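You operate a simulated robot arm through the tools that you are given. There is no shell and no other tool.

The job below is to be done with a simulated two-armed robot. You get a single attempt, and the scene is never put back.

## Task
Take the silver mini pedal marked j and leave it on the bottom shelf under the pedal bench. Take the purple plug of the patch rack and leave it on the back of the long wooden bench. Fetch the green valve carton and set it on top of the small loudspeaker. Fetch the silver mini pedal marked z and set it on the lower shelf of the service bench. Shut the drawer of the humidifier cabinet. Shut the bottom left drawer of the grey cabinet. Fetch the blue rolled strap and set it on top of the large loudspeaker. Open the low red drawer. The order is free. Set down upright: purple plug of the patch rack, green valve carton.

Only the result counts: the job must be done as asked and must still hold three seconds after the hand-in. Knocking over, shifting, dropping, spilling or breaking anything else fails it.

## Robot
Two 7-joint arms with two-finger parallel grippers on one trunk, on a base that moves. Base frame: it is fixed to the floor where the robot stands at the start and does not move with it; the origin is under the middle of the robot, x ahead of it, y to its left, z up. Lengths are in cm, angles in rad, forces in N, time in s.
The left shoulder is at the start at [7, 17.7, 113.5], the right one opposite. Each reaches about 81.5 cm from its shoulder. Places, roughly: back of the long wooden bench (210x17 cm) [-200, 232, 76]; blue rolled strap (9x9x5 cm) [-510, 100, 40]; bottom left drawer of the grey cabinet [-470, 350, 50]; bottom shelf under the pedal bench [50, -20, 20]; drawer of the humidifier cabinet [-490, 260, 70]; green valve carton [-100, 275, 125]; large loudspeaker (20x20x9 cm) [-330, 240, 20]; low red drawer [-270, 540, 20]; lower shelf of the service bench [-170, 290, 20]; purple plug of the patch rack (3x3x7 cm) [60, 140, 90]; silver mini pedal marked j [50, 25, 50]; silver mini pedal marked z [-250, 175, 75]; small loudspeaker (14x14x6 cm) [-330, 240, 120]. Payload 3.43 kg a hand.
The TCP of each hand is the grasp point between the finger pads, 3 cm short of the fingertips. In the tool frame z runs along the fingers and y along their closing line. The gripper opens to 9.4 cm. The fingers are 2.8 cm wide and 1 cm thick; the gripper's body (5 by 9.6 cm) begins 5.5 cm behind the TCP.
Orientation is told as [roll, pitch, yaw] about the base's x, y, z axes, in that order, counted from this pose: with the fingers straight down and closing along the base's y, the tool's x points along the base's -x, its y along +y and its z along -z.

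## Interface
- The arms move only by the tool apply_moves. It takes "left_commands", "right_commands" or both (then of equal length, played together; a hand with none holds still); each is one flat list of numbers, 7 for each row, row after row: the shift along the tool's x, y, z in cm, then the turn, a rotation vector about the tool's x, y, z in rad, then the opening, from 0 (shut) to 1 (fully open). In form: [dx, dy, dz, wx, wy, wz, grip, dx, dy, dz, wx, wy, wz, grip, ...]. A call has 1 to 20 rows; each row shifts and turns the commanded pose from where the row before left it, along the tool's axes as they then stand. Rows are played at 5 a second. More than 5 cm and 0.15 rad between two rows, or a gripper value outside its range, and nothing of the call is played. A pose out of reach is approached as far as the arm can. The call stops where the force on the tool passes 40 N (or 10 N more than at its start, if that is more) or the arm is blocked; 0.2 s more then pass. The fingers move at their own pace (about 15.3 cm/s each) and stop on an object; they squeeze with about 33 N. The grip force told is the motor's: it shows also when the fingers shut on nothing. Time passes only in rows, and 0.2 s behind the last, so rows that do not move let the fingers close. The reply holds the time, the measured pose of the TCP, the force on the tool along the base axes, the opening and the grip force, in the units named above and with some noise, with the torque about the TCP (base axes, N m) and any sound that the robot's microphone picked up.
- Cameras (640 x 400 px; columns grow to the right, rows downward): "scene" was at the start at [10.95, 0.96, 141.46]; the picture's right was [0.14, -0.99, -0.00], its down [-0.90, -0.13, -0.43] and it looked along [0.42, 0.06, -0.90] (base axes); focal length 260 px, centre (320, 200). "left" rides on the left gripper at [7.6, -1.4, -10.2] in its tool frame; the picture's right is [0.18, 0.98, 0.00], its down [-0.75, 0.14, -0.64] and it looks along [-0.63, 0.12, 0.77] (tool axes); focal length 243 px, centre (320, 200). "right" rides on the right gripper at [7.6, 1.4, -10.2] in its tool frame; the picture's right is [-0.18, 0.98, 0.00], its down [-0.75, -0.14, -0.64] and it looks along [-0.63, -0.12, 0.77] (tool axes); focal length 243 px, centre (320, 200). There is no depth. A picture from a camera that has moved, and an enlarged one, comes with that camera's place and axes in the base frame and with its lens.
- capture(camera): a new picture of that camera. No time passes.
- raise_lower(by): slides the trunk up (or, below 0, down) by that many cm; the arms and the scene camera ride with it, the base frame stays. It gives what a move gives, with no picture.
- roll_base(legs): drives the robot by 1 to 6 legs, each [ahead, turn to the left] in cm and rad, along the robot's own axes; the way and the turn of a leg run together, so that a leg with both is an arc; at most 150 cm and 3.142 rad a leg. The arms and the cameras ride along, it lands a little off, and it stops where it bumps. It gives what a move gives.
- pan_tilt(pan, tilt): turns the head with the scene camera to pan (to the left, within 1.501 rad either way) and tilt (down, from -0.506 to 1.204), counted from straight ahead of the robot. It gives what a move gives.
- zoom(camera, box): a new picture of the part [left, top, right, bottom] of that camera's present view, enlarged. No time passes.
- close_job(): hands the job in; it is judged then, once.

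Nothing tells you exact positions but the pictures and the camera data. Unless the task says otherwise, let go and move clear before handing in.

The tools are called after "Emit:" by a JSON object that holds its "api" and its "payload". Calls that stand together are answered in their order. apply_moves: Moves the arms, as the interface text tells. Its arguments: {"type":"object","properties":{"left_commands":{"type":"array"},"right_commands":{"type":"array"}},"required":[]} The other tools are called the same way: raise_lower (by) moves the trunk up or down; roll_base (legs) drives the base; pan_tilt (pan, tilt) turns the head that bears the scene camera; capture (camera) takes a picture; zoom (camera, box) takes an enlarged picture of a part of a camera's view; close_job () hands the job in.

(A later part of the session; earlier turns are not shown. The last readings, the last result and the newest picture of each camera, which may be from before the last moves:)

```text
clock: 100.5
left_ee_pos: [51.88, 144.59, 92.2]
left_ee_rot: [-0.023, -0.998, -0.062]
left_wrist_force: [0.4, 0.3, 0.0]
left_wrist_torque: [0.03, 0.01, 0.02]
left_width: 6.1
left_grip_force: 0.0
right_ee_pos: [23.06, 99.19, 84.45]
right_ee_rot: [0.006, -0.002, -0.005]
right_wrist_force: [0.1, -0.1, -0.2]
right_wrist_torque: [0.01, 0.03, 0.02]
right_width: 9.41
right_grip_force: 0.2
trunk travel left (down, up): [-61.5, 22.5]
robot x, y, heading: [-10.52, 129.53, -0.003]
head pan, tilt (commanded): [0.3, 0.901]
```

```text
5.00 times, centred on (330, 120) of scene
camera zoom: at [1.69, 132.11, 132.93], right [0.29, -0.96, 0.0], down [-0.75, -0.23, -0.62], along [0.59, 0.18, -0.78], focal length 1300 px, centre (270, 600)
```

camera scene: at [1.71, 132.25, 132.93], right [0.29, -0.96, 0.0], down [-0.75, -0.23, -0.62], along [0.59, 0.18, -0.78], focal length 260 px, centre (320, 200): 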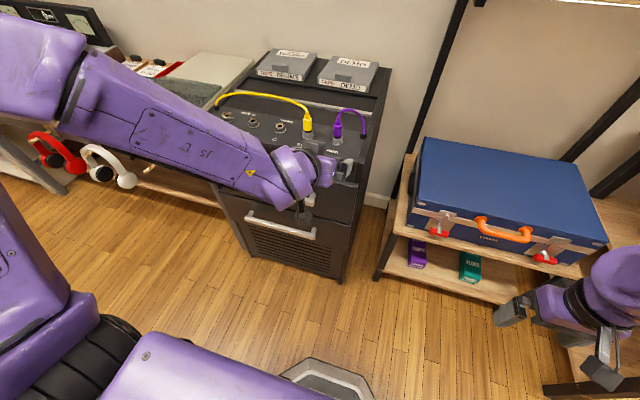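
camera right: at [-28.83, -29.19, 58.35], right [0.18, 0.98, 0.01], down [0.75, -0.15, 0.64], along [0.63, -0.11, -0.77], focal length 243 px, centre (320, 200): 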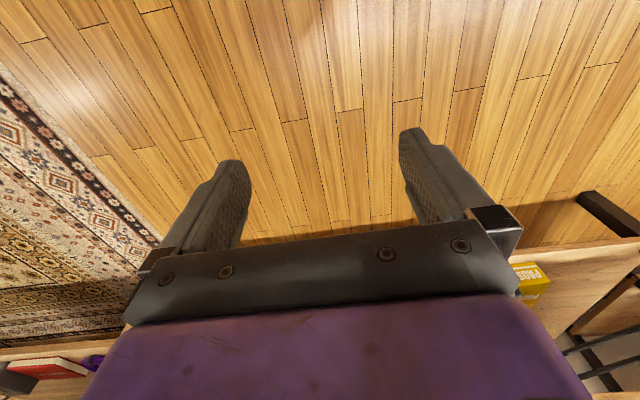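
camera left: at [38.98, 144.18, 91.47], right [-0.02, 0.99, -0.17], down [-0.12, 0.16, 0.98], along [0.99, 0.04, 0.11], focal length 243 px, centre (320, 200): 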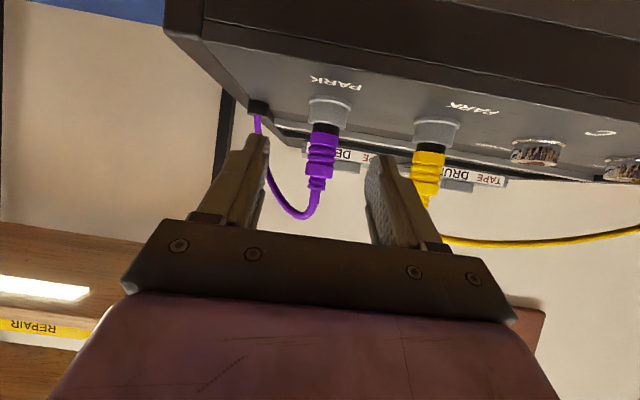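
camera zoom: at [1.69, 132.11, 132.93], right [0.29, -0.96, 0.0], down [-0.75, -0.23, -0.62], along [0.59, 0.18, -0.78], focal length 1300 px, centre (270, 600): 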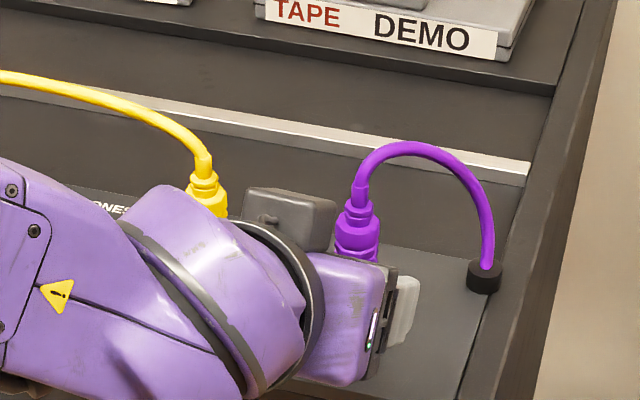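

Aligned with the plug (y≈144.5, z≈90). Final approach and grasp.

Emit:
{"api": "apply_moves", "payload": {"left_commands": [-0.93, 0.18, 2.74, 0, 0, 0, 0.65, -0.93, 0.18, 2.74, 0, 0, 0, 0.65]}}

Emit:
{"api": "capture", "payload": {"camera": "left"}}

```text
clock: 101.1
left_ee_pos: [57.46, 144.51, 90.85]
left_ee_rot: [-0.023, -0.998, -0.062]
left_wrist_force: [0.8, -0.8, 0.4]
left_wrist_torque: [0.03, 0.0, -0.01]
left_width: 6.14
left_grip_force: 0.0
right_ee_pos: [22.9, 99.2, 84.16]
right_ee_rot: [0.005, -0.001, -0.005]
right_wrist_force: [0.1, 0.1, 0.3]
right_wrist_torque: [-0.01, -0.03, -0.02]
right_width: 9.39
right_grip_force: 0.0
trunk travel left (down, up): [-61.5, 22.5]
robot x, y, heading: [-10.5, 129.89, -0.002]
head pan, tilt (commanded): [0.3, 0.901]
```

```text
taken
camera left: at [44.66, 144.1, 90.09], right [-0.02, 0.99, -0.17], down [-0.12, 0.16, 0.98], along [0.99, 0.04, 0.11], focal length 243 px, centre (320, 200)
```

left: 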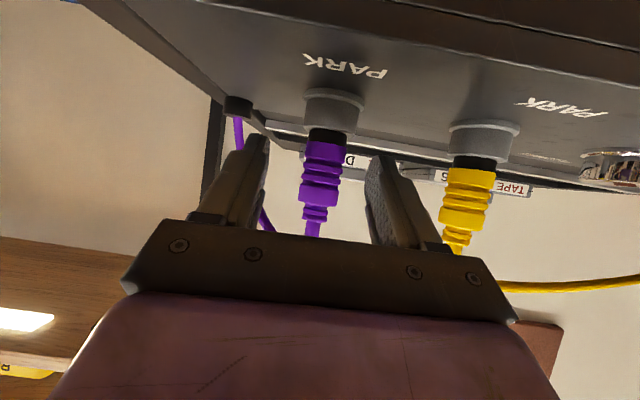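

The plug is between the pads. Closing, then pulling straight up.

Emit:
{"api": "apply_moves", "payload": {"left_commands": [0, 0, 0, 0, 0, 0, 0.3, 0, 0, 0, 0, 0, 0, 0, 0, 0, 0, 0, 0, 0, 0, 0, 0, 0, 0, 0, 0, 0]}}

Emit:
{"api": "capture", "payload": {"camera": "left"}}

```text
clock: 102.1
left_ee_pos: [57.44, 144.54, 90.95]
left_ee_rot: [-0.024, -0.999, -0.061]
left_wrist_force: [0.5, 0.2, 2.6]
left_wrist_torque: [-0.06, -0.09, 0.01]
left_width: 2.53
left_grip_force: 32.8
right_ee_pos: [22.9, 99.16, 84.39]
right_ee_rot: [0.008, -0.001, -0.004]
right_wrist_force: [0.0, 0.5, 0.3]
right_wrist_torque: [0.01, -0.02, 0.01]
right_width: 9.39
right_grip_force: 0.0
trunk travel left (down, up): [-61.5, 22.5]
robot x, y, heading: [-10.75, 129.6, -0.002]
head pan, tilt (commanded): [0.3, 0.901]
```

```text
taken
camera left: at [44.56, 144.11, 90.15], right [-0.02, 0.99, -0.17], down [-0.12, 0.16, 0.98], along [0.99, 0.04, 0.11], focal length 243 px, centre (320, 200)
```

left: 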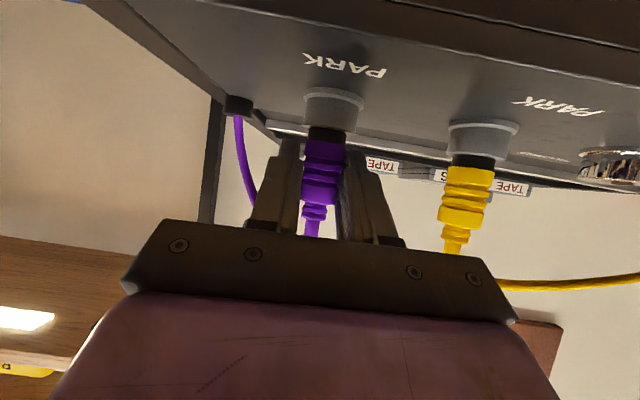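

Emit:
{"api": "apply_moves", "payload": {"left_commands": [-0.84, -0.015, -0.54, 0, 0, 0, 0, -0.84, -0.015, -0.54, 0, 0, 0, 0, -1.26, -0.02, -0.81, 0, 0, 0, 0]}}

Emit:
{"api": "capture", "payload": {"camera": "left"}}

Emit:
{"api": "zoom", "payload": {"camera": "scene", "box": [250, 60, 410, 180]}}

```text
clock: 102.9
left_ee_pos: [57.32, 144.68, 94.35]
left_ee_rot: [-0.022, -0.999, -0.063]
left_wrist_force: [0.7, 0.8, -1.6]
left_wrist_torque: [-0.03, 0.0, -0.01]
left_width: 2.53
left_grip_force: 33.5
right_ee_pos: [22.89, 99.2, 84.48]
right_ee_rot: [0.007, -0.005, -0.004]
right_wrist_force: [0.0, 0.4, -0.5]
right_wrist_torque: [0.03, -0.01, -0.01]
right_width: 9.43
right_grip_force: 0.0
trunk travel left (down, up): [-61.5, 22.5]
robot x, y, heading: [-10.77, 130.1, -0.001]
head pan, tilt (commanded): [0.3, 0.901]
```

```text
taken
camera left: at [44.5, 144.25, 93.63], right [-0.02, 0.99, -0.17], down [-0.12, 0.16, 0.98], along [0.99, 0.04, 0.11], focal length 243 px, centre (320, 200)
```

left: 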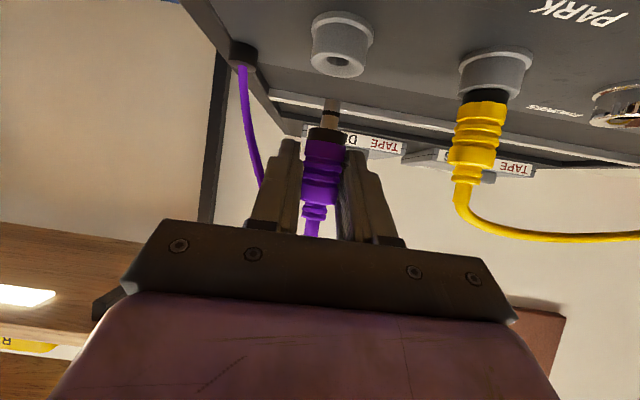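

```text
3.33 times, centred on (330, 120) of scene
camera zoom: at [1.5, 132.09, 132.95], right [0.29, -0.96, 0.0], down [-0.75, -0.23, -0.62], along [0.59, 0.18, -0.78], focal length 867 px, centre (287, 467)
```

zoom: 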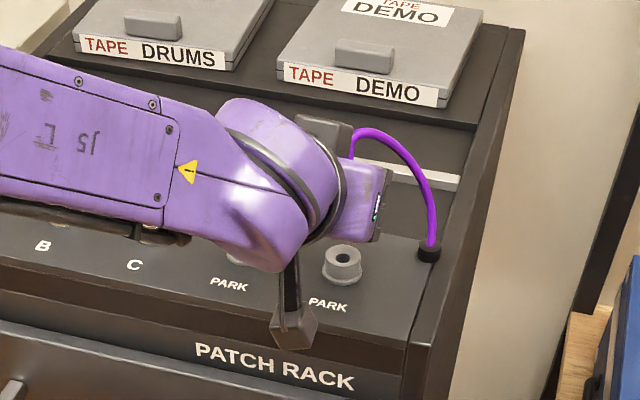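

The plug is free of its socket (pin end ≈5 cm below the grasp point). I'll lift it more, back the base away, and look around for the bench route.

Emit:
{"api": "apply_moves", "payload": {"left_commands": [-1.68, -0.03, -1.08, 0, 0, 0, 0, -1.68, -0.03, -1.08, 0, 0, 0, 0]}}

Emit:
{"api": "roll_base", "payload": {"legs": [[-20, 0]]}}

Emit:
{"api": "capture", "payload": {"camera": "left"}}

Emit:
{"api": "capture", "payload": {"camera": "scene"}}

```text
clock: 103.5
left_ee_pos: [57.19, 144.59, 98.33]
left_ee_rot: [-0.024, -0.998, -0.061]
left_wrist_force: [0.0, -0.4, -0.7]
left_wrist_torque: [-0.02, 0.01, 0.02]
left_width: 2.54
left_grip_force: 32.8
right_ee_pos: [22.86, 99.14, 84.33]
right_ee_rot: [0.008, -0.003, -0.006]
right_wrist_force: [0.3, -0.6, 0.8]
right_wrist_torque: [-0.03, -0.03, -0.04]
right_width: 9.38
right_grip_force: 0.1
trunk travel left (down, up): [-61.5, 22.5]
robot x, y, heading: [-10.5, 129.29, -0.004]
head pan, tilt (commanded): [0.3, 0.901]
```

```text
clock: 105.1
left_ee_pos: [37.29, 144.89, 98.45]
left_ee_rot: [-0.023, -1.0, -0.059]
left_wrist_force: [0.3, -0.1, -0.7]
left_wrist_torque: [-0.01, 0.01, -0.01]
left_width: 2.51
left_grip_force: 33.0
right_ee_pos: [3.04, 99.45, 84.33]
right_ee_rot: [0.005, -0.001, -0.004]
right_wrist_force: [0.5, 0.4, -0.1]
right_wrist_torque: [0.02, 0.0, 0.0]
right_width: 9.37
right_grip_force: 0.1
trunk travel left (down, up): [-61.5, 22.5]
robot x, y, heading: [-30.72, 129.57, -0.002]
head pan, tilt (commanded): [0.3, 0.901]
```

```text
taken
camera left: at [24.51, 144.5, 97.67], right [-0.02, 0.99, -0.17], down [-0.12, 0.16, 0.98], along [0.99, 0.04, 0.11], focal length 243 px, centre (320, 200)
```

left: 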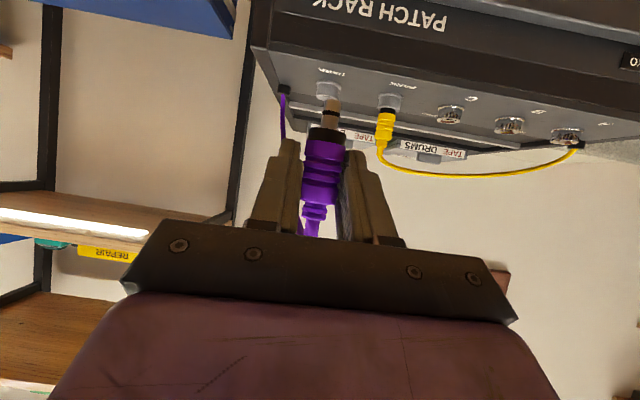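

```text
taken
camera scene: at [-18.48, 132.2, 132.95], right [0.29, -0.96, 0.0], down [-0.75, -0.23, -0.62], along [0.59, 0.18, -0.78], focal length 260 px, centre (320, 200)
```

scene: 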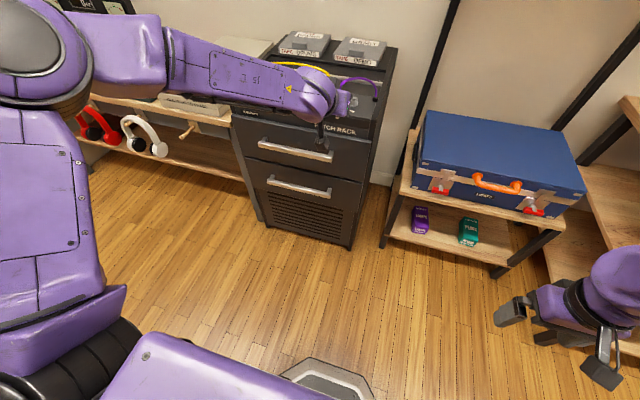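

Emit:
{"api": "zoom", "payload": {"camera": "scene", "box": [290, 50, 410, 150]}}

Emit:
{"api": "pan_tilt", "payload": {"pan": 1.45, "tilt": 0.35}}

Emit:
{"api": "capture", "payload": {"camera": "scene"}}

```text
4.00 times, centred on (350, 100) of scene
camera zoom: at [-18.48, 132.2, 132.95], right [0.29, -0.96, 0.0], down [-0.75, -0.23, -0.62], along [0.59, 0.18, -0.78], focal length 1040 px, centre (200, 600)
```

zoom: 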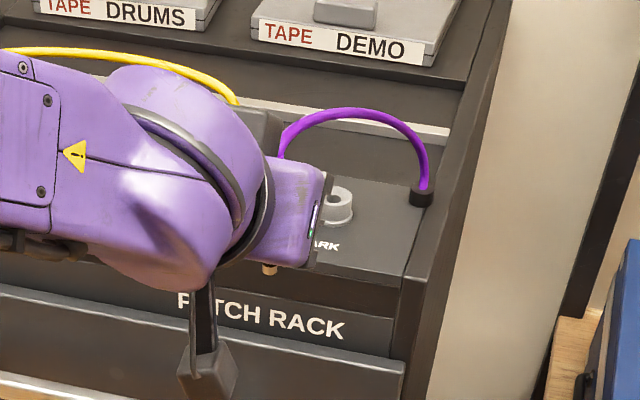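

```text
clock: 106.5
left_ee_pos: [37.38, 144.87, 98.33]
left_ee_rot: [-0.025, -0.998, -0.058]
left_wrist_force: [-0.3, 0.8, 0.0]
left_wrist_torque: [-0.02, -0.01, 0.02]
left_width: 2.51
left_grip_force: 32.9
right_ee_pos: [3.2, 99.26, 84.37]
right_ee_rot: [0.008, 0.0, -0.004]
right_wrist_force: [0.1, 0.0, -0.8]
right_wrist_torque: [0.01, 0.02, 0.03]
right_width: 9.38
right_grip_force: 0.1
trunk travel left (down, up): [-61.5, 22.5]
robot x, y, heading: [-30.18, 130.11, -0.006]
head pan, tilt (commanded): [1.45, 0.351]
```

```text
taken
camera scene: at [-24.5, 139.22, 137.69], right [0.99, -0.12, 0.0], down [-0.04, -0.34, -0.94], along [0.12, 0.93, -0.34], focal length 260 px, centre (320, 200)
```

scene: 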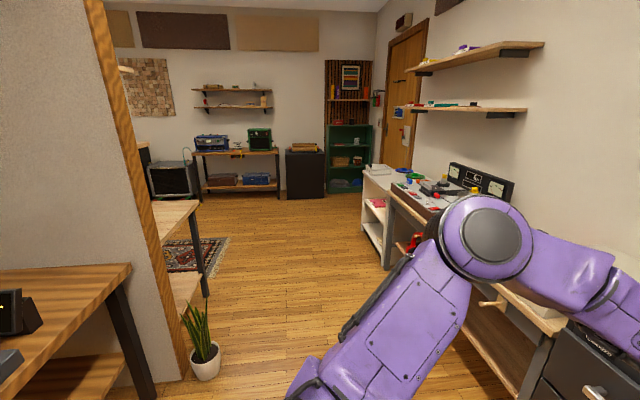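

The route: the partition end is at about [-84, 245], a plant beside it; the right end of the long bench (x≈-91) has free back space. I'll raise the trunk, draw the hand in, and reverse around so I end up facing the bench's right end.

Emit:
{"api": "raise_lower", "payload": {"by": 20}}

Emit:
{"api": "apply_moves", "payload": {"left_commands": [2.16, -0.32, -3.35, 0, 0, 0, 0, 2.16, -0.32, -3.35, 0, 0, 0, 0, 2.16, -0.32, -3.35, 0, 0, 0, 0]}}

Emit:
{"api": "roll_base", "payload": {"legs": [[8, 0], [0, -1.57], [-96, 0]]}}

Emit:
{"api": "pan_tilt", "payload": {"pan": -1.4, "tilt": 0.5}}

Emit:
{"api": "capture", "payload": {"camera": "scene"}}

```text
clock: 108.7
left_ee_pos: [37.35, 144.87, 118.37]
left_ee_rot: [-0.024, -0.997, -0.06]
left_wrist_force: [0.0, -0.9, -0.6]
left_wrist_torque: [0.01, 0.02, -0.01]
left_width: 2.51
left_grip_force: 33.6
right_ee_pos: [2.98, 99.35, 104.35]
right_ee_rot: [0.007, -0.002, -0.003]
right_wrist_force: [-0.1, 0.0, -0.2]
right_wrist_torque: [0.03, 0.04, -0.01]
right_width: 9.41
right_grip_force: 0.2
trunk travel left (down, up): [-81.5, 2.5]
robot x, y, heading: [-30.56, 129.82, -0.004]
head pan, tilt (commanded): [1.45, 0.351]
```

```text
clock: 109.5
left_ee_pos: [25.24, 144.98, 118.43]
left_ee_rot: [-0.025, -1.0, -0.058]
left_wrist_force: [-0.1, -0.4, -0.7]
left_wrist_torque: [-0.01, -0.01, 0.0]
left_width: 2.51
left_grip_force: 32.7
right_ee_pos: [2.99, 99.38, 104.41]
right_ee_rot: [0.005, -0.004, -0.003]
right_wrist_force: [-0.1, 1.1, 0.3]
right_wrist_torque: [-0.04, -0.02, 0.03]
right_width: 9.39
right_grip_force: 0.1
trunk travel left (down, up): [-81.5, 2.5]
robot x, y, heading: [-29.93, 129.4, -0.004]
head pan, tilt (commanded): [1.45, 0.351]
```

```text
clock: 118.9
left_ee_pos: [-6.01, 166.23, 118.35]
left_ee_rot: [-0.025, -0.999, -1.667]
left_wrist_force: [0.4, 0.1, -0.6]
left_wrist_torque: [0.04, -0.02, 0.01]
left_width: 2.11
left_grip_force: 33.0
right_ee_pos: [-50.81, 190.23, 104.26]
right_ee_rot: [0.005, -0.002, -1.61]
right_wrist_force: [0.8, -0.6, -0.1]
right_wrist_torque: [0.0, 0.01, 0.02]
right_width: 9.39
right_grip_force: 0.0
trunk travel left (down, up): [-81.5, 2.5]
robot x, y, heading: [-19.04, 222.71, -1.607]
head pan, tilt (commanded): [1.45, 0.351]
```

```text
clock: 121.4
left_ee_pos: [-6.06, 166.17, 118.45]
left_ee_rot: [-0.024, -0.997, -1.667]
left_wrist_force: [-0.8, -0.3, -0.1]
left_wrist_torque: [0.04, 0.04, 0.0]
left_width: 2.11
left_grip_force: 33.0
right_ee_pos: [-50.76, 190.23, 104.45]
right_ee_rot: [0.007, -0.001, -1.61]
right_wrist_force: [-0.4, 0.1, -0.3]
right_wrist_torque: [-0.01, 0.02, -0.01]
right_width: 9.38
right_grip_force: 0.0
trunk travel left (down, up): [-81.5, 2.5]
robot x, y, heading: [-18.96, 222.54, -1.61]
head pan, tilt (commanded): [-1.4, 0.499]
```

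```text
taken
camera scene: at [-28.34, 216.52, 156.33], right [-0.13, 0.99, 0.0], down [0.47, 0.06, -0.88], along [-0.87, -0.12, -0.48], focal length 260 px, centre (320, 200)
```

scene: 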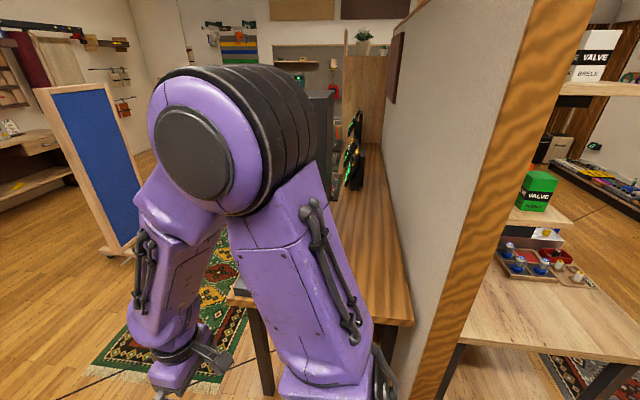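

The gripper width changed from 2.5 to 2.1, so I'm checking how the plug sits in the fingers.

Emit:
{"api": "capture", "payload": {"camera": "left"}}

Emit:
{"api": "zoom", "payload": {"camera": "left", "box": [240, 90, 400, 240]}}

```text
taken
camera left: at [-6.01, 179.03, 117.67], right [0.99, -0.01, -0.17], down [0.17, 0.11, 0.98], along [0.0, -0.99, 0.11], focal length 243 px, centre (320, 200)
```

left: 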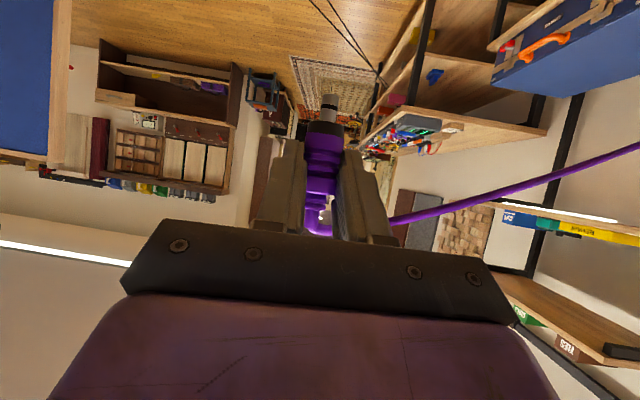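

```text
2.67 times, centred on (320, 165) of left
camera zoom: at [-6.01, 179.03, 117.67], right [0.99, -0.01, -0.17], down [0.17, 0.11, 0.98], along [0.0, -0.99, 0.11], focal length 647 px, centre (320, 293)
```

zoom: 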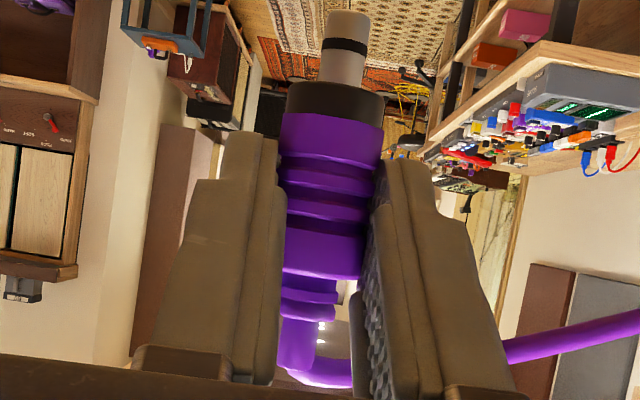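

The plug is still well seated (its cord just trails visually back to the rack, no force). I'll turn right to face the bench's right end.

Emit:
{"api": "roll_base", "payload": {"legs": [[0, -1.535]]}}

Emit:
{"api": "pan_tilt", "payload": {"pan": 0.0, "tilt": 0.5}}

Emit:
{"api": "capture", "payload": {"camera": "scene"}}

Emit:
{"api": "capture", "payload": {"camera": "left"}}

```text
clock: 125.5
left_ee_pos: [-74.77, 207.13, 118.34]
left_ee_rot: [-0.024, -0.999, 3.091]
left_wrist_force: [0.2, -0.4, -0.4]
left_wrist_torque: [0.04, 0.0, 0.04]
left_width: 2.11
left_grip_force: 33.3
right_ee_pos: [-52.87, 252.84, 104.45]
right_ee_rot: [0.007, -0.001, -3.136]
right_wrist_force: [-0.2, -0.7, 0.0]
right_wrist_torque: [0.02, 0.01, 0.0]
right_width: 9.4
right_grip_force: 0.1
trunk travel left (down, up): [-81.5, 2.5]
robot x, y, heading: [-18.68, 222.49, -3.138]
head pan, tilt (commanded): [-1.4, 0.499]
```

```text
clock: 127.0
left_ee_pos: [-74.8, 207.21, 118.44]
left_ee_rot: [-0.025, -0.999, 3.093]
left_wrist_force: [-0.6, -0.8, -1.1]
left_wrist_torque: [0.02, -0.05, -0.01]
left_width: 2.1
left_grip_force: 33.2
right_ee_pos: [-52.87, 252.88, 104.41]
right_ee_rot: [0.004, -0.001, -3.136]
right_wrist_force: [0.2, 0.5, -0.8]
right_wrist_torque: [-0.02, 0.01, -0.01]
right_width: 9.41
right_grip_force: 0.2
trunk travel left (down, up): [-81.5, 2.5]
robot x, y, heading: [-19.04, 222.25, -3.139]
head pan, tilt (commanded): [0.0, 0.499]
```

```text
taken
camera scene: at [-33.25, 222.65, 156.33], right [-0.01, 1.0, 0.0], down [0.48, 0.0, -0.88], along [-0.88, -0.01, -0.48], focal length 260 px, centre (320, 200)
```

scene: 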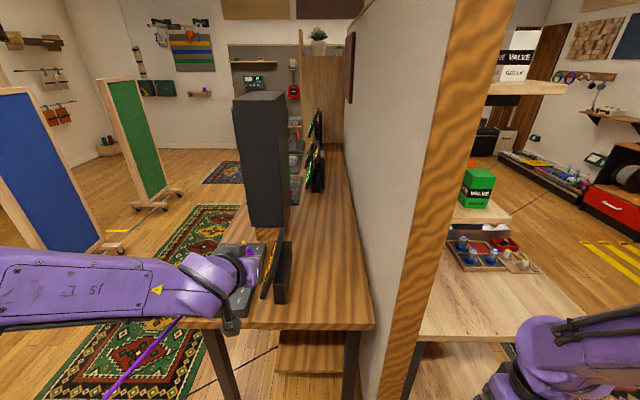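

```text
taken
camera left: at [-61.97, 207.7, 117.68], right [0.03, -0.99, -0.17], down [0.12, -0.16, 0.98], along [-0.99, -0.05, 0.11], focal length 243 px, centre (320, 200)
```

left: 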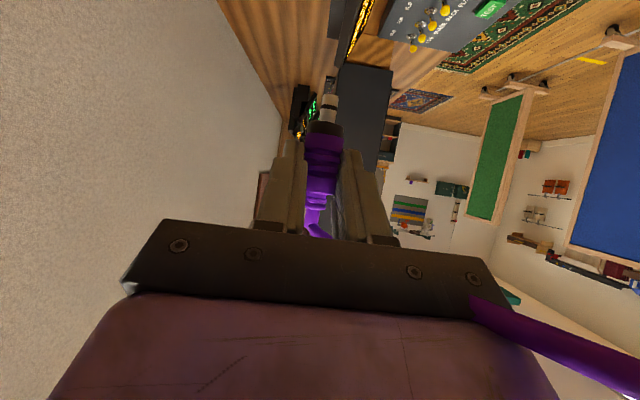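

I face the bench end: the back strip by the partition is free (IN PHASE sign at y≈210, partition at y≈240). I'll shift the left hand sideways over the strip's line and tuck the right hand back.

Emit:
{"api": "apply_moves", "payload": {"left_commands": [-0.14, -4.4, 0.32, 0, 0, 0, 0, -0.14, -4.4, 0.32, 0, 0, 0, 0, -0.14, -4.4, 0.32, 0, 0, 0, 0, -0.14, -4.4, 0.32, 0, 0, 0, 0, -0.14, -4.4, 0.32, 0, 0, 0, 0], "right_commands": [3, 0, 0, 0, 0, 0, 1, 3, 0, 0, 0, 0, 0, 1, 3, 0, 0, 0, 0, 0, 1, 0, 0, 0, 0, 0, 0, 1, 0, 0, 0, 0, 0, 0, 1]}}

Emit:
{"api": "roll_base", "payload": {"legs": [[18, 0]]}}

Emit:
{"api": "capture", "payload": {"camera": "scene"}}

Emit:
{"api": "capture", "payload": {"camera": "left"}}

```text
clock: 128.2
left_ee_pos: [-74.99, 229.58, 118.24]
left_ee_rot: [-0.019, -0.999, 3.087]
left_wrist_force: [-0.8, 0.6, 0.8]
left_wrist_torque: [-0.02, -0.02, 0.03]
left_width: 2.08
left_grip_force: 33.0
right_ee_pos: [-50.4, 255.16, 104.14]
right_ee_rot: [0.009, -0.001, -3.136]
right_wrist_force: [-0.4, -0.1, -0.2]
right_wrist_torque: [-0.03, -0.03, 0.04]
right_width: 9.41
right_grip_force: 0.0
right hand out of reach, approached as far as the arm can: row 1, 2, 3
trunk travel left (down, up): [-81.5, 2.5]
robot x, y, heading: [-19.11, 222.79, -3.134]
head pan, tilt (commanded): [0.0, 0.499]
```

```text
clock: 129.8
left_ee_pos: [-92.77, 229.02, 118.46]
left_ee_rot: [-0.023, -1.0, 3.093]
left_wrist_force: [0.1, 0.1, -0.4]
left_wrist_torque: [0.04, -0.02, 0.04]
left_width: 2.11
left_grip_force: 33.0
right_ee_pos: [-68.23, 254.71, 104.38]
right_ee_rot: [0.004, -0.004, -3.135]
right_wrist_force: [0.1, 0.1, 0.4]
right_wrist_torque: [-0.02, 0.05, 0.01]
right_width: 9.43
right_grip_force: 0.1
trunk travel left (down, up): [-81.5, 2.5]
robot x, y, heading: [-36.82, 222.47, -3.136]
head pan, tilt (commanded): [0.0, 0.499]
```

```text
taken
camera scene: at [-50.94, 222.49, 156.37], right [-0.01, 1.0, 0.0], down [0.48, 0.0, -0.88], along [-0.88, -0.01, -0.48], focal length 260 px, centre (320, 200)
```

scene: 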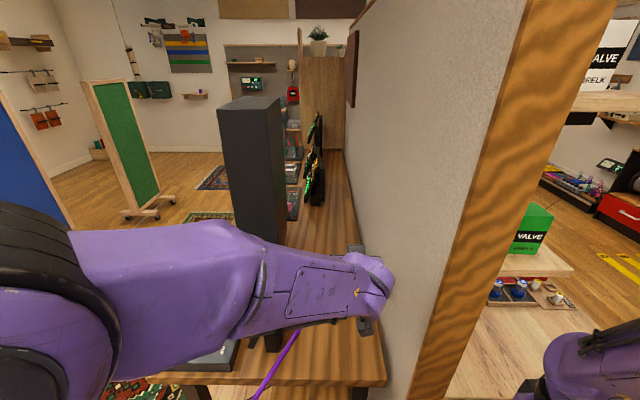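

```text
taken
camera left: at [-80.01, 229.63, 117.64], right [0.03, -0.99, -0.17], down [0.12, -0.16, 0.98], along [-0.99, -0.05, 0.12], focal length 243 px, centre (320, 200)
```

left: 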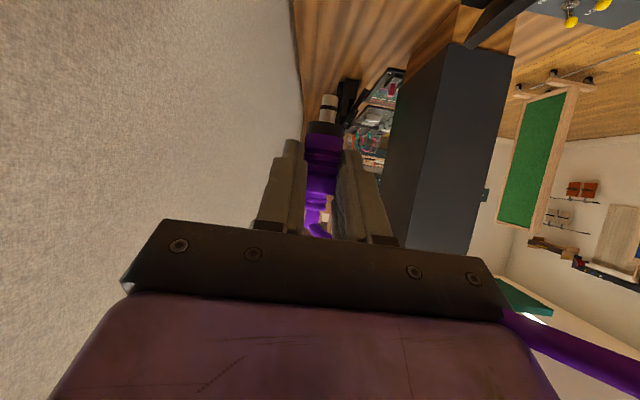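

Clear above the strip. Lowering the trunk 20 cm.

Emit:
{"api": "raise_lower", "payload": {"by": -20}}

Emit:
{"api": "capture", "payload": {"camera": "left"}}

Emit:
{"api": "capture", "payload": {"camera": "scene"}}

```text
clock: 131.9
left_ee_pos: [-93.19, 229.07, 98.31]
left_ee_rot: [-0.024, -0.999, 3.092]
left_wrist_force: [-1.0, 0.1, -0.1]
left_wrist_torque: [-0.02, -0.03, -0.01]
left_width: 2.11
left_grip_force: 32.6
right_ee_pos: [-68.42, 254.88, 84.26]
right_ee_rot: [0.007, -0.001, -3.137]
right_wrist_force: [0.4, -0.1, -1.0]
right_wrist_torque: [-0.01, -0.03, 0.0]
right_width: 9.41
right_grip_force: 0.1
trunk travel left (down, up): [-61.5, 22.5]
robot x, y, heading: [-36.8, 222.54, -3.133]
head pan, tilt (commanded): [0.0, 0.499]
```

```text
taken
camera left: at [-80.25, 229.66, 97.55], right [0.03, -0.99, -0.17], down [0.12, -0.16, 0.98], along [-0.99, -0.05, 0.11], focal length 243 px, centre (320, 200)
```

left: 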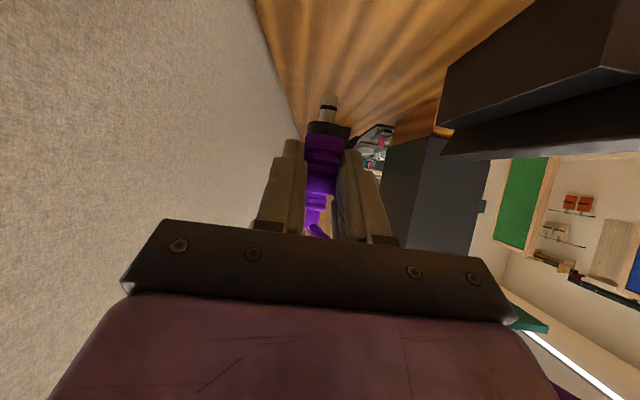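

```text
taken
camera scene: at [-51.27, 222.54, 136.34], right [-0.01, 1.0, 0.0], down [0.48, 0.0, -0.88], along [-0.88, -0.01, -0.48], focal length 260 px, centre (320, 200)
```

scene: 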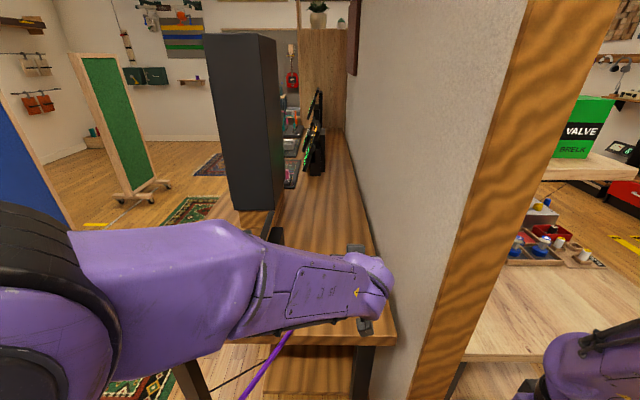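

Emit:
{"api": "apply_moves", "payload": {"left_commands": [1.31, 0.22, 3.51, 0, 0, 0, 0, 1.31, 0.22, 3.51, 0, 0, 0, 0, 1.31, 0.22, 3.51, 0, 0, 0, 0, 1.31, 0.22, 3.51, 0, 0, 0, 0]}}

Emit:
{"api": "capture", "payload": {"camera": "left"}}

Emit:
{"api": "capture", "payload": {"camera": "scene"}}

```text
clock: 132.9
left_ee_pos: [-102.9, 228.08, 86.87]
left_ee_rot: [-0.064, -1.0, -3.139]
left_wrist_force: [0.6, 0.4, 0.0]
left_wrist_torque: [0.03, 0.01, -0.03]
left_width: 2.1
left_grip_force: 33.3
right_ee_pos: [-68.53, 254.89, 84.08]
right_ee_rot: [0.008, 0.001, -3.136]
right_wrist_force: [-0.1, 0.8, 0.4]
right_wrist_torque: [0.01, -0.02, -0.01]
right_width: 9.41
right_grip_force: 0.1
trunk travel left (down, up): [-61.5, 22.5]
robot x, y, heading: [-36.88, 221.95, -3.135]
head pan, tilt (commanded): [0.0, 0.499]
```

```text
taken
camera left: at [-90.08, 229.0, 86.11], right [0.05, -0.98, -0.19], down [0.12, -0.18, 0.98], along [-0.99, -0.07, 0.11], focal length 243 px, centre (320, 200)
```

left: 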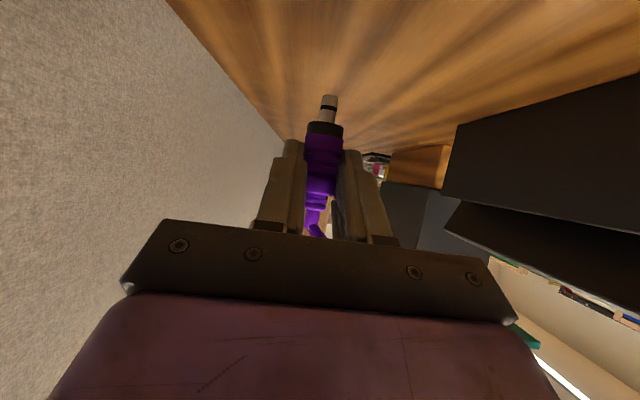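

```text
taken
camera scene: at [-51.43, 222.6, 136.31], right [-0.01, 1.0, 0.0], down [0.48, 0.0, -0.88], along [-0.88, -0.01, -0.48], focal length 260 px, centre (320, 200)
```

scene: 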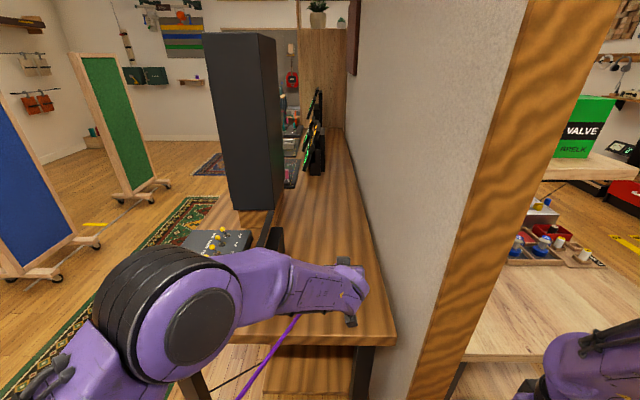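

The plug hangs above the free strip beside the partition. I level the small roll and lower carefully.

Emit:
{"api": "apply_moves", "payload": {"left_commands": [1.68, 0.03, 1.08, -0.011, 0.0016, 0.017, 0, 1.26, 0.02, 0.81, 0, 0, 0, 0]}}

Emit:
{"api": "capture", "payload": {"camera": "left"}}

```text
clock: 133.5
left_ee_pos: [-102.46, 228.66, 82.9]
left_ee_rot: [0.008, -0.996, 3.071]
left_wrist_force: [0.2, 0.2, -0.5]
left_wrist_torque: [0.01, 0.01, 0.01]
left_width: 2.09
left_grip_force: 33.1
right_ee_pos: [-68.4, 254.72, 84.35]
right_ee_rot: [0.008, -0.001, -3.135]
right_wrist_force: [-0.1, -0.2, -0.5]
right_wrist_torque: [0.02, 0.0, -0.02]
right_width: 9.4
right_grip_force: 0.1
trunk travel left (down, up): [-61.5, 22.5]
robot x, y, heading: [-37.3, 222.5, -3.132]
head pan, tilt (commanded): [0.0, 0.499]
```

```text
taken
camera left: at [-89.52, 229.34, 82.12], right [0.04, -0.99, -0.15], down [0.12, -0.14, 0.98], along [-0.99, -0.05, 0.11], focal length 243 px, centre (320, 200)
```

left: 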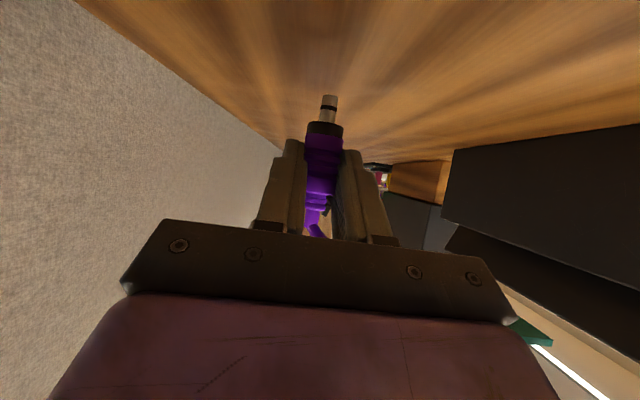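

Emit:
{"api": "apply_moves", "payload": {"left_commands": [0.84, 0.015, 0.54, 0.006, 0, -0.009, 0]}}

Emit:
{"api": "apply_moves", "payload": {"left_commands": [0.34, 0.006, 0.22, 0, 0, 0, 0]}}

Emit:
{"api": "zoom", "payload": {"camera": "left", "box": [260, 60, 400, 200]}}

```text
clock: 133.9
left_ee_pos: [-102.21, 228.8, 81.68]
left_ee_rot: [-0.007, -0.997, 3.081]
left_wrist_force: [0.2, 0.6, -0.8]
left_wrist_torque: [0.0, -0.02, -0.02]
left_width: 2.08
left_grip_force: 32.8
right_ee_pos: [-68.35, 254.59, 84.11]
right_ee_rot: [0.007, -0.001, -3.135]
right_wrist_force: [0.6, 0.4, -0.1]
right_wrist_torque: [0.0, 0.0, 0.0]
right_width: 9.4
right_grip_force: 0.1
trunk travel left (down, up): [-61.5, 22.5]
robot x, y, heading: [-36.72, 222.54, -3.135]
head pan, tilt (commanded): [0.0, 0.499]
```

```text
clock: 134.3
left_ee_pos: [-102.21, 228.88, 81.35]
left_ee_rot: [-0.006, -0.996, 3.076]
left_wrist_force: [-0.2, 0.1, 0.1]
left_wrist_torque: [0.02, -0.02, 0.01]
left_width: 2.08
left_grip_force: 33.4
right_ee_pos: [-68.51, 254.87, 84.29]
right_ee_rot: [0.008, -0.002, -3.138]
right_wrist_force: [0.4, -0.2, 0.5]
right_wrist_torque: [-0.01, -0.03, -0.02]
right_width: 9.4
right_grip_force: 0.0
trunk travel left (down, up): [-61.5, 22.5]
robot x, y, heading: [-36.92, 222.69, -3.133]
head pan, tilt (commanded): [0.0, 0.499]
```

```text
2.86 times, centred on (330, 130) of left
camera zoom: at [-89.31, 229.48, 80.63], right [0.03, -0.99, -0.16], down [0.12, -0.15, 0.98], along [-0.99, -0.05, 0.11], focal length 693 px, centre (291, 400)
```

zoom: 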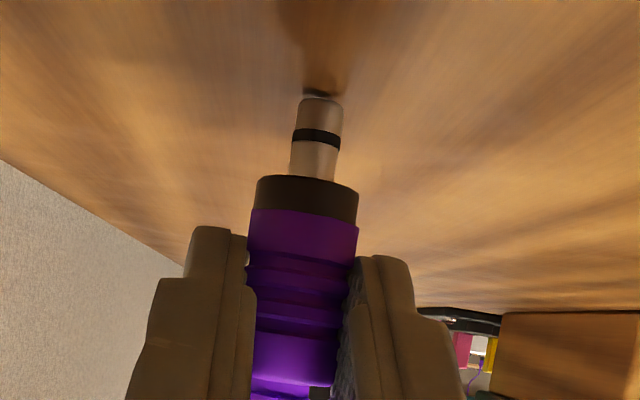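

The pin tip is almost on the bench. Small steps until contact.

Emit:
{"api": "apply_moves", "payload": {"left_commands": [0.21, 0.004, 0.135, 0, 0, 0, 0]}}

Emit:
{"api": "apply_moves", "payload": {"left_commands": [0.17, 0.003, 0.11, 0, 0, 0, 0]}}

Emit:
{"api": "zoom", "payload": {"camera": "left", "box": [260, 60, 400, 200]}}

```text
clock: 134.7
left_ee_pos: [-102.09, 229.02, 81.19]
left_ee_rot: [-0.004, -1.0, 3.076]
left_wrist_force: [0.0, 1.4, 3.3]
left_wrist_torque: [0.05, 0.04, -0.01]
left_width: 2.1
left_grip_force: 33.3
right_ee_pos: [-68.3, 254.83, 84.32]
right_ee_rot: [0.008, 0.0, -3.137]
right_wrist_force: [0.4, -0.4, 0.6]
right_wrist_torque: [0.0, 0.01, -0.03]
right_width: 9.42
right_grip_force: 0.2
trunk travel left (down, up): [-61.5, 22.5]
robot x, y, heading: [-36.66, 222.35, -3.135]
head pan, tilt (commanded): [0.0, 0.499]
```

```text
clock: 135.1
left_ee_pos: [-102.13, 228.95, 81.2]
left_ee_rot: [-0.007, -1.004, 3.076]
left_wrist_force: [-0.4, -1.7, 12.0]
left_wrist_torque: [-0.06, 0.24, 0.0]
left_width: 2.12
left_grip_force: 32.7
right_ee_pos: [-68.32, 254.75, 84.35]
right_ee_rot: [0.008, -0.003, -3.136]
right_wrist_force: [0.0, 0.3, 0.8]
right_wrist_torque: [0.01, 0.02, 0.0]
right_width: 9.4
right_grip_force: 0.0
trunk travel left (down, up): [-61.5, 22.5]
robot x, y, heading: [-36.84, 222.36, -3.135]
head pan, tilt (commanded): [0.0, 0.499]
```

```text
2.86 times, centred on (330, 130) of left
camera zoom: at [-89.26, 229.51, 80.37], right [0.03, -0.99, -0.16], down [0.13, -0.15, 0.98], along [-0.99, -0.05, 0.12], focal length 693 px, centre (291, 400)
```

zoom: 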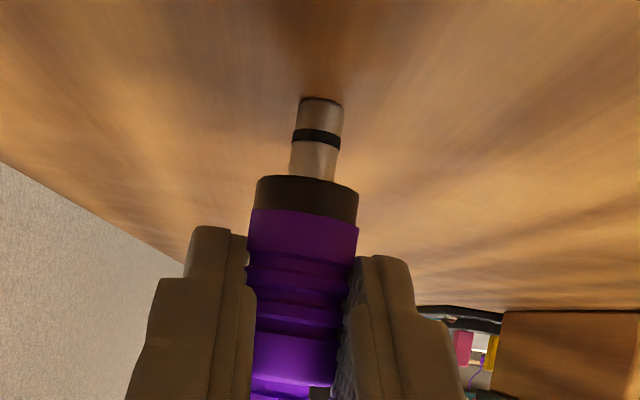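

Contact at 12 N. I'll ease the pressure and open the fingers gently.

Emit:
{"api": "apply_moves", "payload": {"left_commands": [-0.12, 0, -0.08, 0, 0, 0, 0, 0, 0, 0, 0, 0, 0, 0.26, 0, 0, 0, 0, 0, 0, 0.32, 0, 0, 0, 0, 0, 0, 0.4, 0, 0, 0, 0, 0, 0, 0.5]}}

Emit:
{"api": "zoom", "payload": {"camera": "left", "box": [220, 60, 420, 240]}}

```text
clock: 136.3
left_ee_pos: [-102.09, 228.97, 81.04]
left_ee_rot: [-0.008, -0.999, 3.077]
left_wrist_force: [0.8, 0.1, -0.4]
left_wrist_torque: [0.02, 0.01, -0.02]
left_width: 4.7
left_grip_force: 0.1
right_ee_pos: [-68.36, 254.66, 84.21]
right_ee_rot: [0.007, -0.002, -3.136]
right_wrist_force: [0.3, -0.7, -0.2]
right_wrist_torque: [-0.02, 0.01, 0.0]
right_width: 9.41
right_grip_force: 0.2
trunk travel left (down, up): [-61.5, 22.5]
robot x, y, heading: [-36.84, 222.71, -3.136]
head pan, tilt (commanded): [0.0, 0.499]
```

```text
2.22 times, centred on (320, 150) of left
camera zoom: at [-89.28, 229.49, 80.31], right [0.03, -0.99, -0.16], down [0.12, -0.15, 0.98], along [-0.99, -0.05, 0.11], focal length 539 px, centre (320, 311)
```

zoom: 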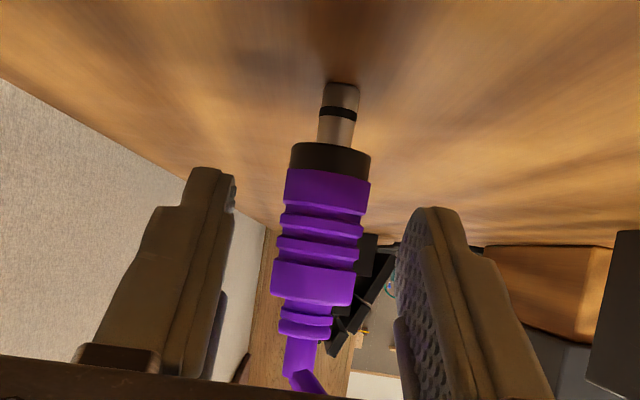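

The plug stands upright on its own. Backing the hand straight off it.

Emit:
{"api": "apply_moves", "payload": {"left_commands": [0, 0, 0, 0, 0, 0, 0.7, 1.08, -0.15, -1.68, 0, 0, 0, 0.7, 2.16, -0.31, -3.35, 0, 0, 0, 0.7, 2.16, -0.31, -3.35, 0, 0, 0, 0.7]}}

Emit:
{"api": "capture", "payload": {"camera": "left"}}

```text
clock: 137.3
left_ee_pos: [-92.24, 227.7, 79.84]
left_ee_rot: [-0.029, -0.966, 3.125]
left_wrist_force: [0.3, 0.1, 0.3]
left_wrist_torque: [-0.02, -0.01, -0.04]
left_width: 6.58
left_grip_force: 0.0
right_ee_pos: [-68.38, 254.7, 84.22]
right_ee_rot: [0.006, -0.002, -3.137]
right_wrist_force: [-0.2, 1.1, 0.0]
right_wrist_torque: [0.04, 0.01, 0.01]
right_width: 9.39
right_grip_force: 0.0
trunk travel left (down, up): [-61.5, 22.5]
robot x, y, heading: [-37.19, 222.44, -3.136]
head pan, tilt (commanded): [0.0, 0.499]
```

```text
taken
camera left: at [-79.46, 228.67, 79.57], right [0.07, -0.98, -0.17], down [0.09, -0.16, 0.98], along [-0.99, -0.08, 0.08], focal length 243 px, centre (320, 200)
```

left: 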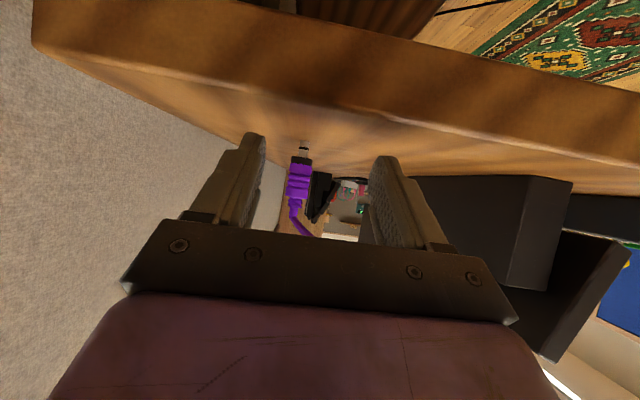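

The plug stays upright. I'll back the base off 25 cm and raise, then look at the valve carton.

Emit:
{"api": "roll_base", "payload": {"legs": [[-25, 0]]}}

Emit:
{"api": "raise_lower", "payload": {"by": 20}}

Emit:
{"api": "capture", "payload": {"camera": "scene"}}

Emit:
{"api": "capture", "payload": {"camera": "right"}}

```text
clock: 139.2
left_ee_pos: [-67.4, 228.19, 81.36]
left_ee_rot: [-0.05, -0.986, -3.138]
left_wrist_force: [-0.7, -0.4, 0.3]
left_wrist_torque: [-0.01, 0.04, -0.01]
left_width: 6.55
left_grip_force: 0.2
right_ee_pos: [-42.97, 254.89, 84.31]
right_ee_rot: [0.008, -0.002, -3.134]
right_wrist_force: [0.4, -0.4, 0.8]
right_wrist_torque: [-0.01, 0.01, 0.0]
right_width: 9.39
right_grip_force: 0.1
trunk travel left (down, up): [-61.5, 22.5]
robot x, y, heading: [-12.16, 222.59, -3.135]
head pan, tilt (commanded): [0.0, 0.499]
```

```text
clock: 141.3
left_ee_pos: [-67.62, 228.06, 101.41]
left_ee_rot: [-0.061, -0.988, -3.126]
left_wrist_force: [-0.2, -0.1, -0.7]
left_wrist_torque: [0.0, -0.01, -0.01]
left_width: 6.59
left_grip_force: 0.3
right_ee_pos: [-43.16, 254.95, 104.37]
right_ee_rot: [0.006, -0.002, -3.133]
right_wrist_force: [-0.1, 0.3, -0.6]
right_wrist_torque: [0.0, -0.02, -0.01]
right_width: 9.41
right_grip_force: 0.0
trunk travel left (down, up): [-81.5, 2.5]
robot x, y, heading: [-11.67, 222.66, -3.128]
head pan, tilt (commanded): [0.0, 0.499]
```

```text
taken
camera scene: at [-25.89, 222.71, 156.33], right [-0.01, 1.0, 0.0], down [0.48, 0.0, -0.88], along [-0.88, -0.01, -0.48], focal length 260 px, centre (320, 200)
```

scene: 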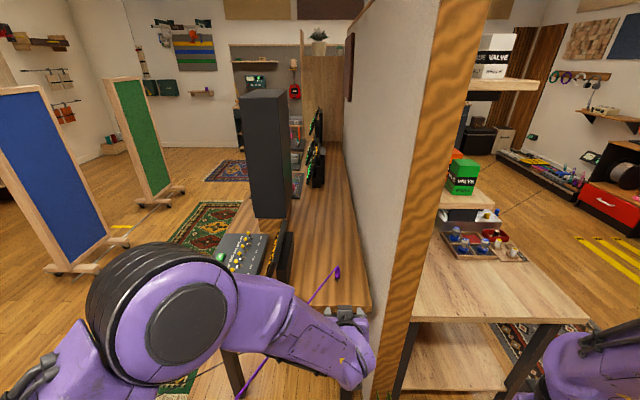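

```text
taken
camera right: at [-35.41, 253.51, 114.49], right [-0.18, -0.98, 0.01], down [-0.75, 0.14, 0.64], along [-0.63, 0.11, -0.77], focal length 243 px, centre (320, 200)
```

right: 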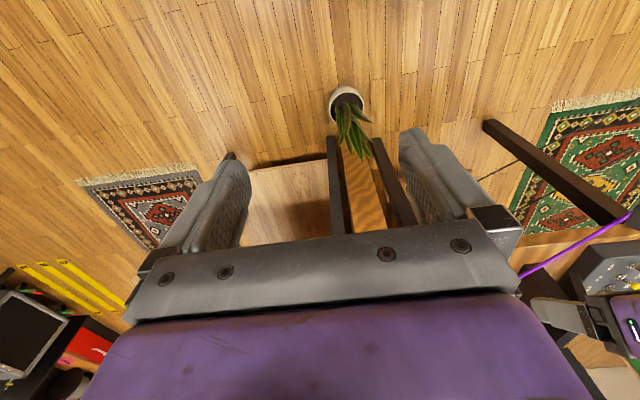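

The plug stands upright on the bench back. Now zooming into the valve cartons on the service-bench shelf.

Emit:
{"api": "zoom", "payload": {"camera": "scene", "box": [400, 20, 640, 300]}}

Emit:
{"api": "zoom", "payload": {"camera": "scene", "box": [280, 240, 400, 340]}}

```text
1.43 times, centred on (520, 160) of scene
camera zoom: at [-25.89, 222.71, 156.33], right [-0.01, 1.0, 0.0], down [0.48, 0.0, -0.88], along [-0.88, -0.01, -0.48], focal length 372 px, centre (34, 257)
```

zoom: 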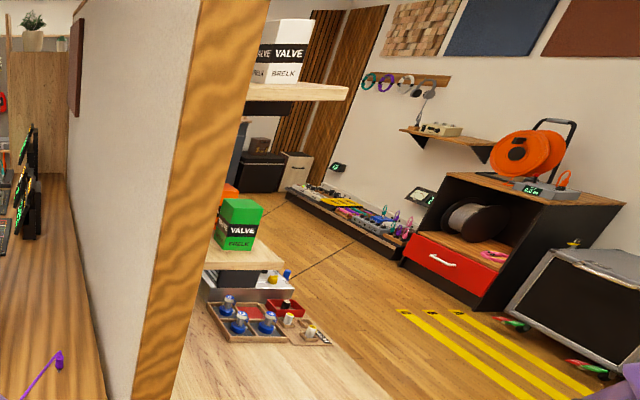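

```text
4.00 times, centred on (340, 290) of scene
camera zoom: at [-25.89, 222.71, 156.33], right [-0.01, 1.0, 0.0], down [0.48, 0.0, -0.88], along [-0.88, -0.01, -0.48], focal length 1040 px, centre (240, -160)
```

zoom: 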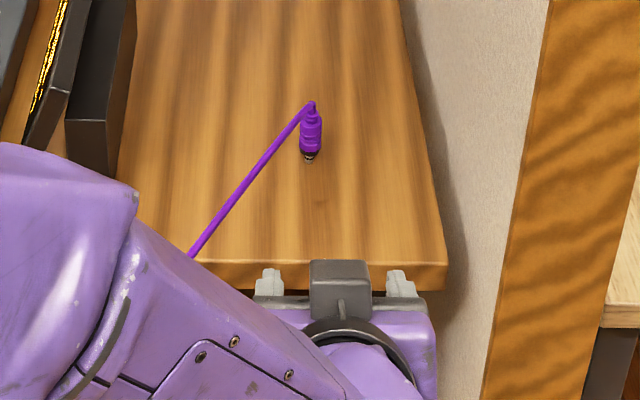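

Both the plug and cartons are clear to see. I'll fold the left hand, then reposition north of the partition to approach the carton from the bench end.

Emit:
{"api": "apply_moves", "payload": {"left_commands": [0, 0, 0, 0, 0.137, 0, 1, 0, 0, 0, 0, 0.137, 0, 1, 0, 0, 0, 0, 0.137, 0, 1, 0, 0, 0, 0, 0.137, 0, 1, 0, 0, 0, 0, 0.137, 0, 1, 0, 0, 0, 0, 0.137, 0, 1, 0, 0, 0, 0, 0.137, 0, 1, 4, 2.8, 0, 0, 0, 0, 1, 4, 2.8, 0, 0, 0, 0, 1, 4, 2.8, 0, 0, 0, 0, 1, 4, 2.8, 0, 0, 0, 0, 1, 4, 2.8, 0, 0, 0, 0, 1, 2, 2.8, 0, 0, 0, 0, 1]}}

Emit:
{"api": "roll_base", "payload": {"legs": [[0, -1.58], [50, 0]]}}

Emit:
{"api": "pan_tilt", "payload": {"pan": 1.45, "tilt": 0.3}}

Emit:
{"api": "capture", "payload": {"camera": "scene"}}

```text
clock: 144.1
left_ee_pos: [-45.94, 210.46, 99.95]
left_ee_rot: [-0.031, -0.028, 3.101]
left_wrist_force: [0.2, 0.3, 0.9]
left_wrist_torque: [0.01, 0.0, 0.06]
left_width: 9.4
left_grip_force: 0.0
right_ee_pos: [-43.1, 254.74, 104.36]
right_ee_rot: [0.005, -0.002, -3.134]
right_wrist_force: [1.0, -0.6, 0.7]
right_wrist_torque: [0.0, -0.04, 0.01]
right_width: 9.38
right_grip_force: 0.0
trunk travel left (down, up): [-81.5, 2.5]
robot x, y, heading: [-11.54, 222.73, -3.135]
head pan, tilt (commanded): [0.0, 0.499]
```

```text
clock: 150.9
left_ee_pos: [-22.0, 306.86, 100.05]
left_ee_rot: [-0.027, -0.027, 1.506]
left_wrist_force: [-0.4, 0.1, 0.3]
left_wrist_torque: [0.02, 0.0, -0.01]
left_width: 9.39
left_grip_force: 0.1
right_ee_pos: [22.25, 302.86, 104.27]
right_ee_rot: [0.007, -0.002, 1.553]
right_wrist_force: [0.6, -0.1, -0.2]
right_wrist_torque: [-0.01, 0.03, -0.01]
right_width: 9.4
right_grip_force: 0.0
trunk travel left (down, up): [-81.5, 2.5]
robot x, y, heading: [-10.88, 272.17, 1.552]
head pan, tilt (commanded): [0.0, 0.499]
```

```text
clock: 152.5
left_ee_pos: [-21.99, 306.86, 100.07]
left_ee_rot: [-0.028, -0.028, 1.508]
left_wrist_force: [0.1, -0.2, 0.2]
left_wrist_torque: [0.0, -0.01, -0.01]
left_width: 9.38
left_grip_force: 0.0
right_ee_pos: [22.2, 302.78, 104.31]
right_ee_rot: [0.006, -0.003, 1.553]
right_wrist_force: [0.7, 0.5, -1.1]
right_wrist_torque: [0.01, 0.04, 0.0]
right_width: 9.42
right_grip_force: 0.0
trunk travel left (down, up): [-81.5, 2.5]
robot x, y, heading: [-11.17, 271.71, 1.554]
head pan, tilt (commanded): [1.45, 0.3]
```

```text
taken
camera scene: at [-20.02, 278.66, 158.17], right [0.14, 0.99, 0.0], down [0.29, -0.04, -0.96], along [-0.95, 0.13, -0.3], focal length 260 px, centre (320, 200)
```

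scene: 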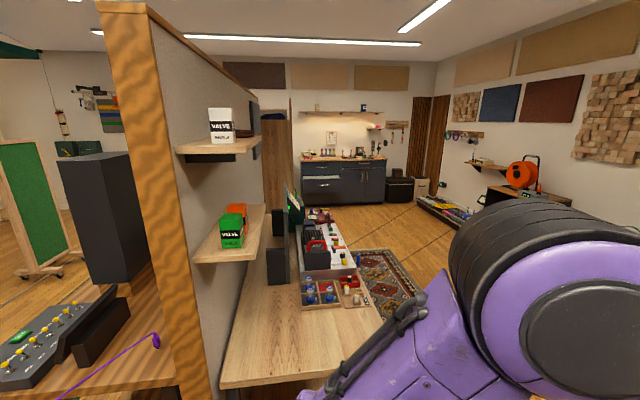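

Emit:
{"api": "zoom", "payload": {"camera": "scene", "box": [160, 80, 320, 280]}}

```text
2.00 times, centred on (240, 180) of scene
camera zoom: at [-20.02, 278.66, 158.17], right [0.14, 0.99, 0.0], down [0.29, -0.04, -0.96], along [-0.95, 0.13, -0.3], focal length 520 px, centre (480, 240)
```

zoom: 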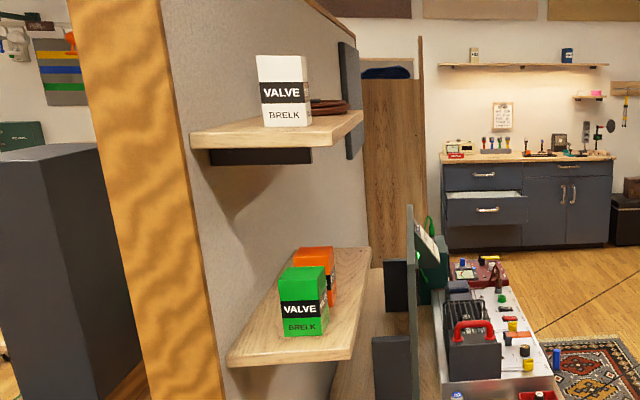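

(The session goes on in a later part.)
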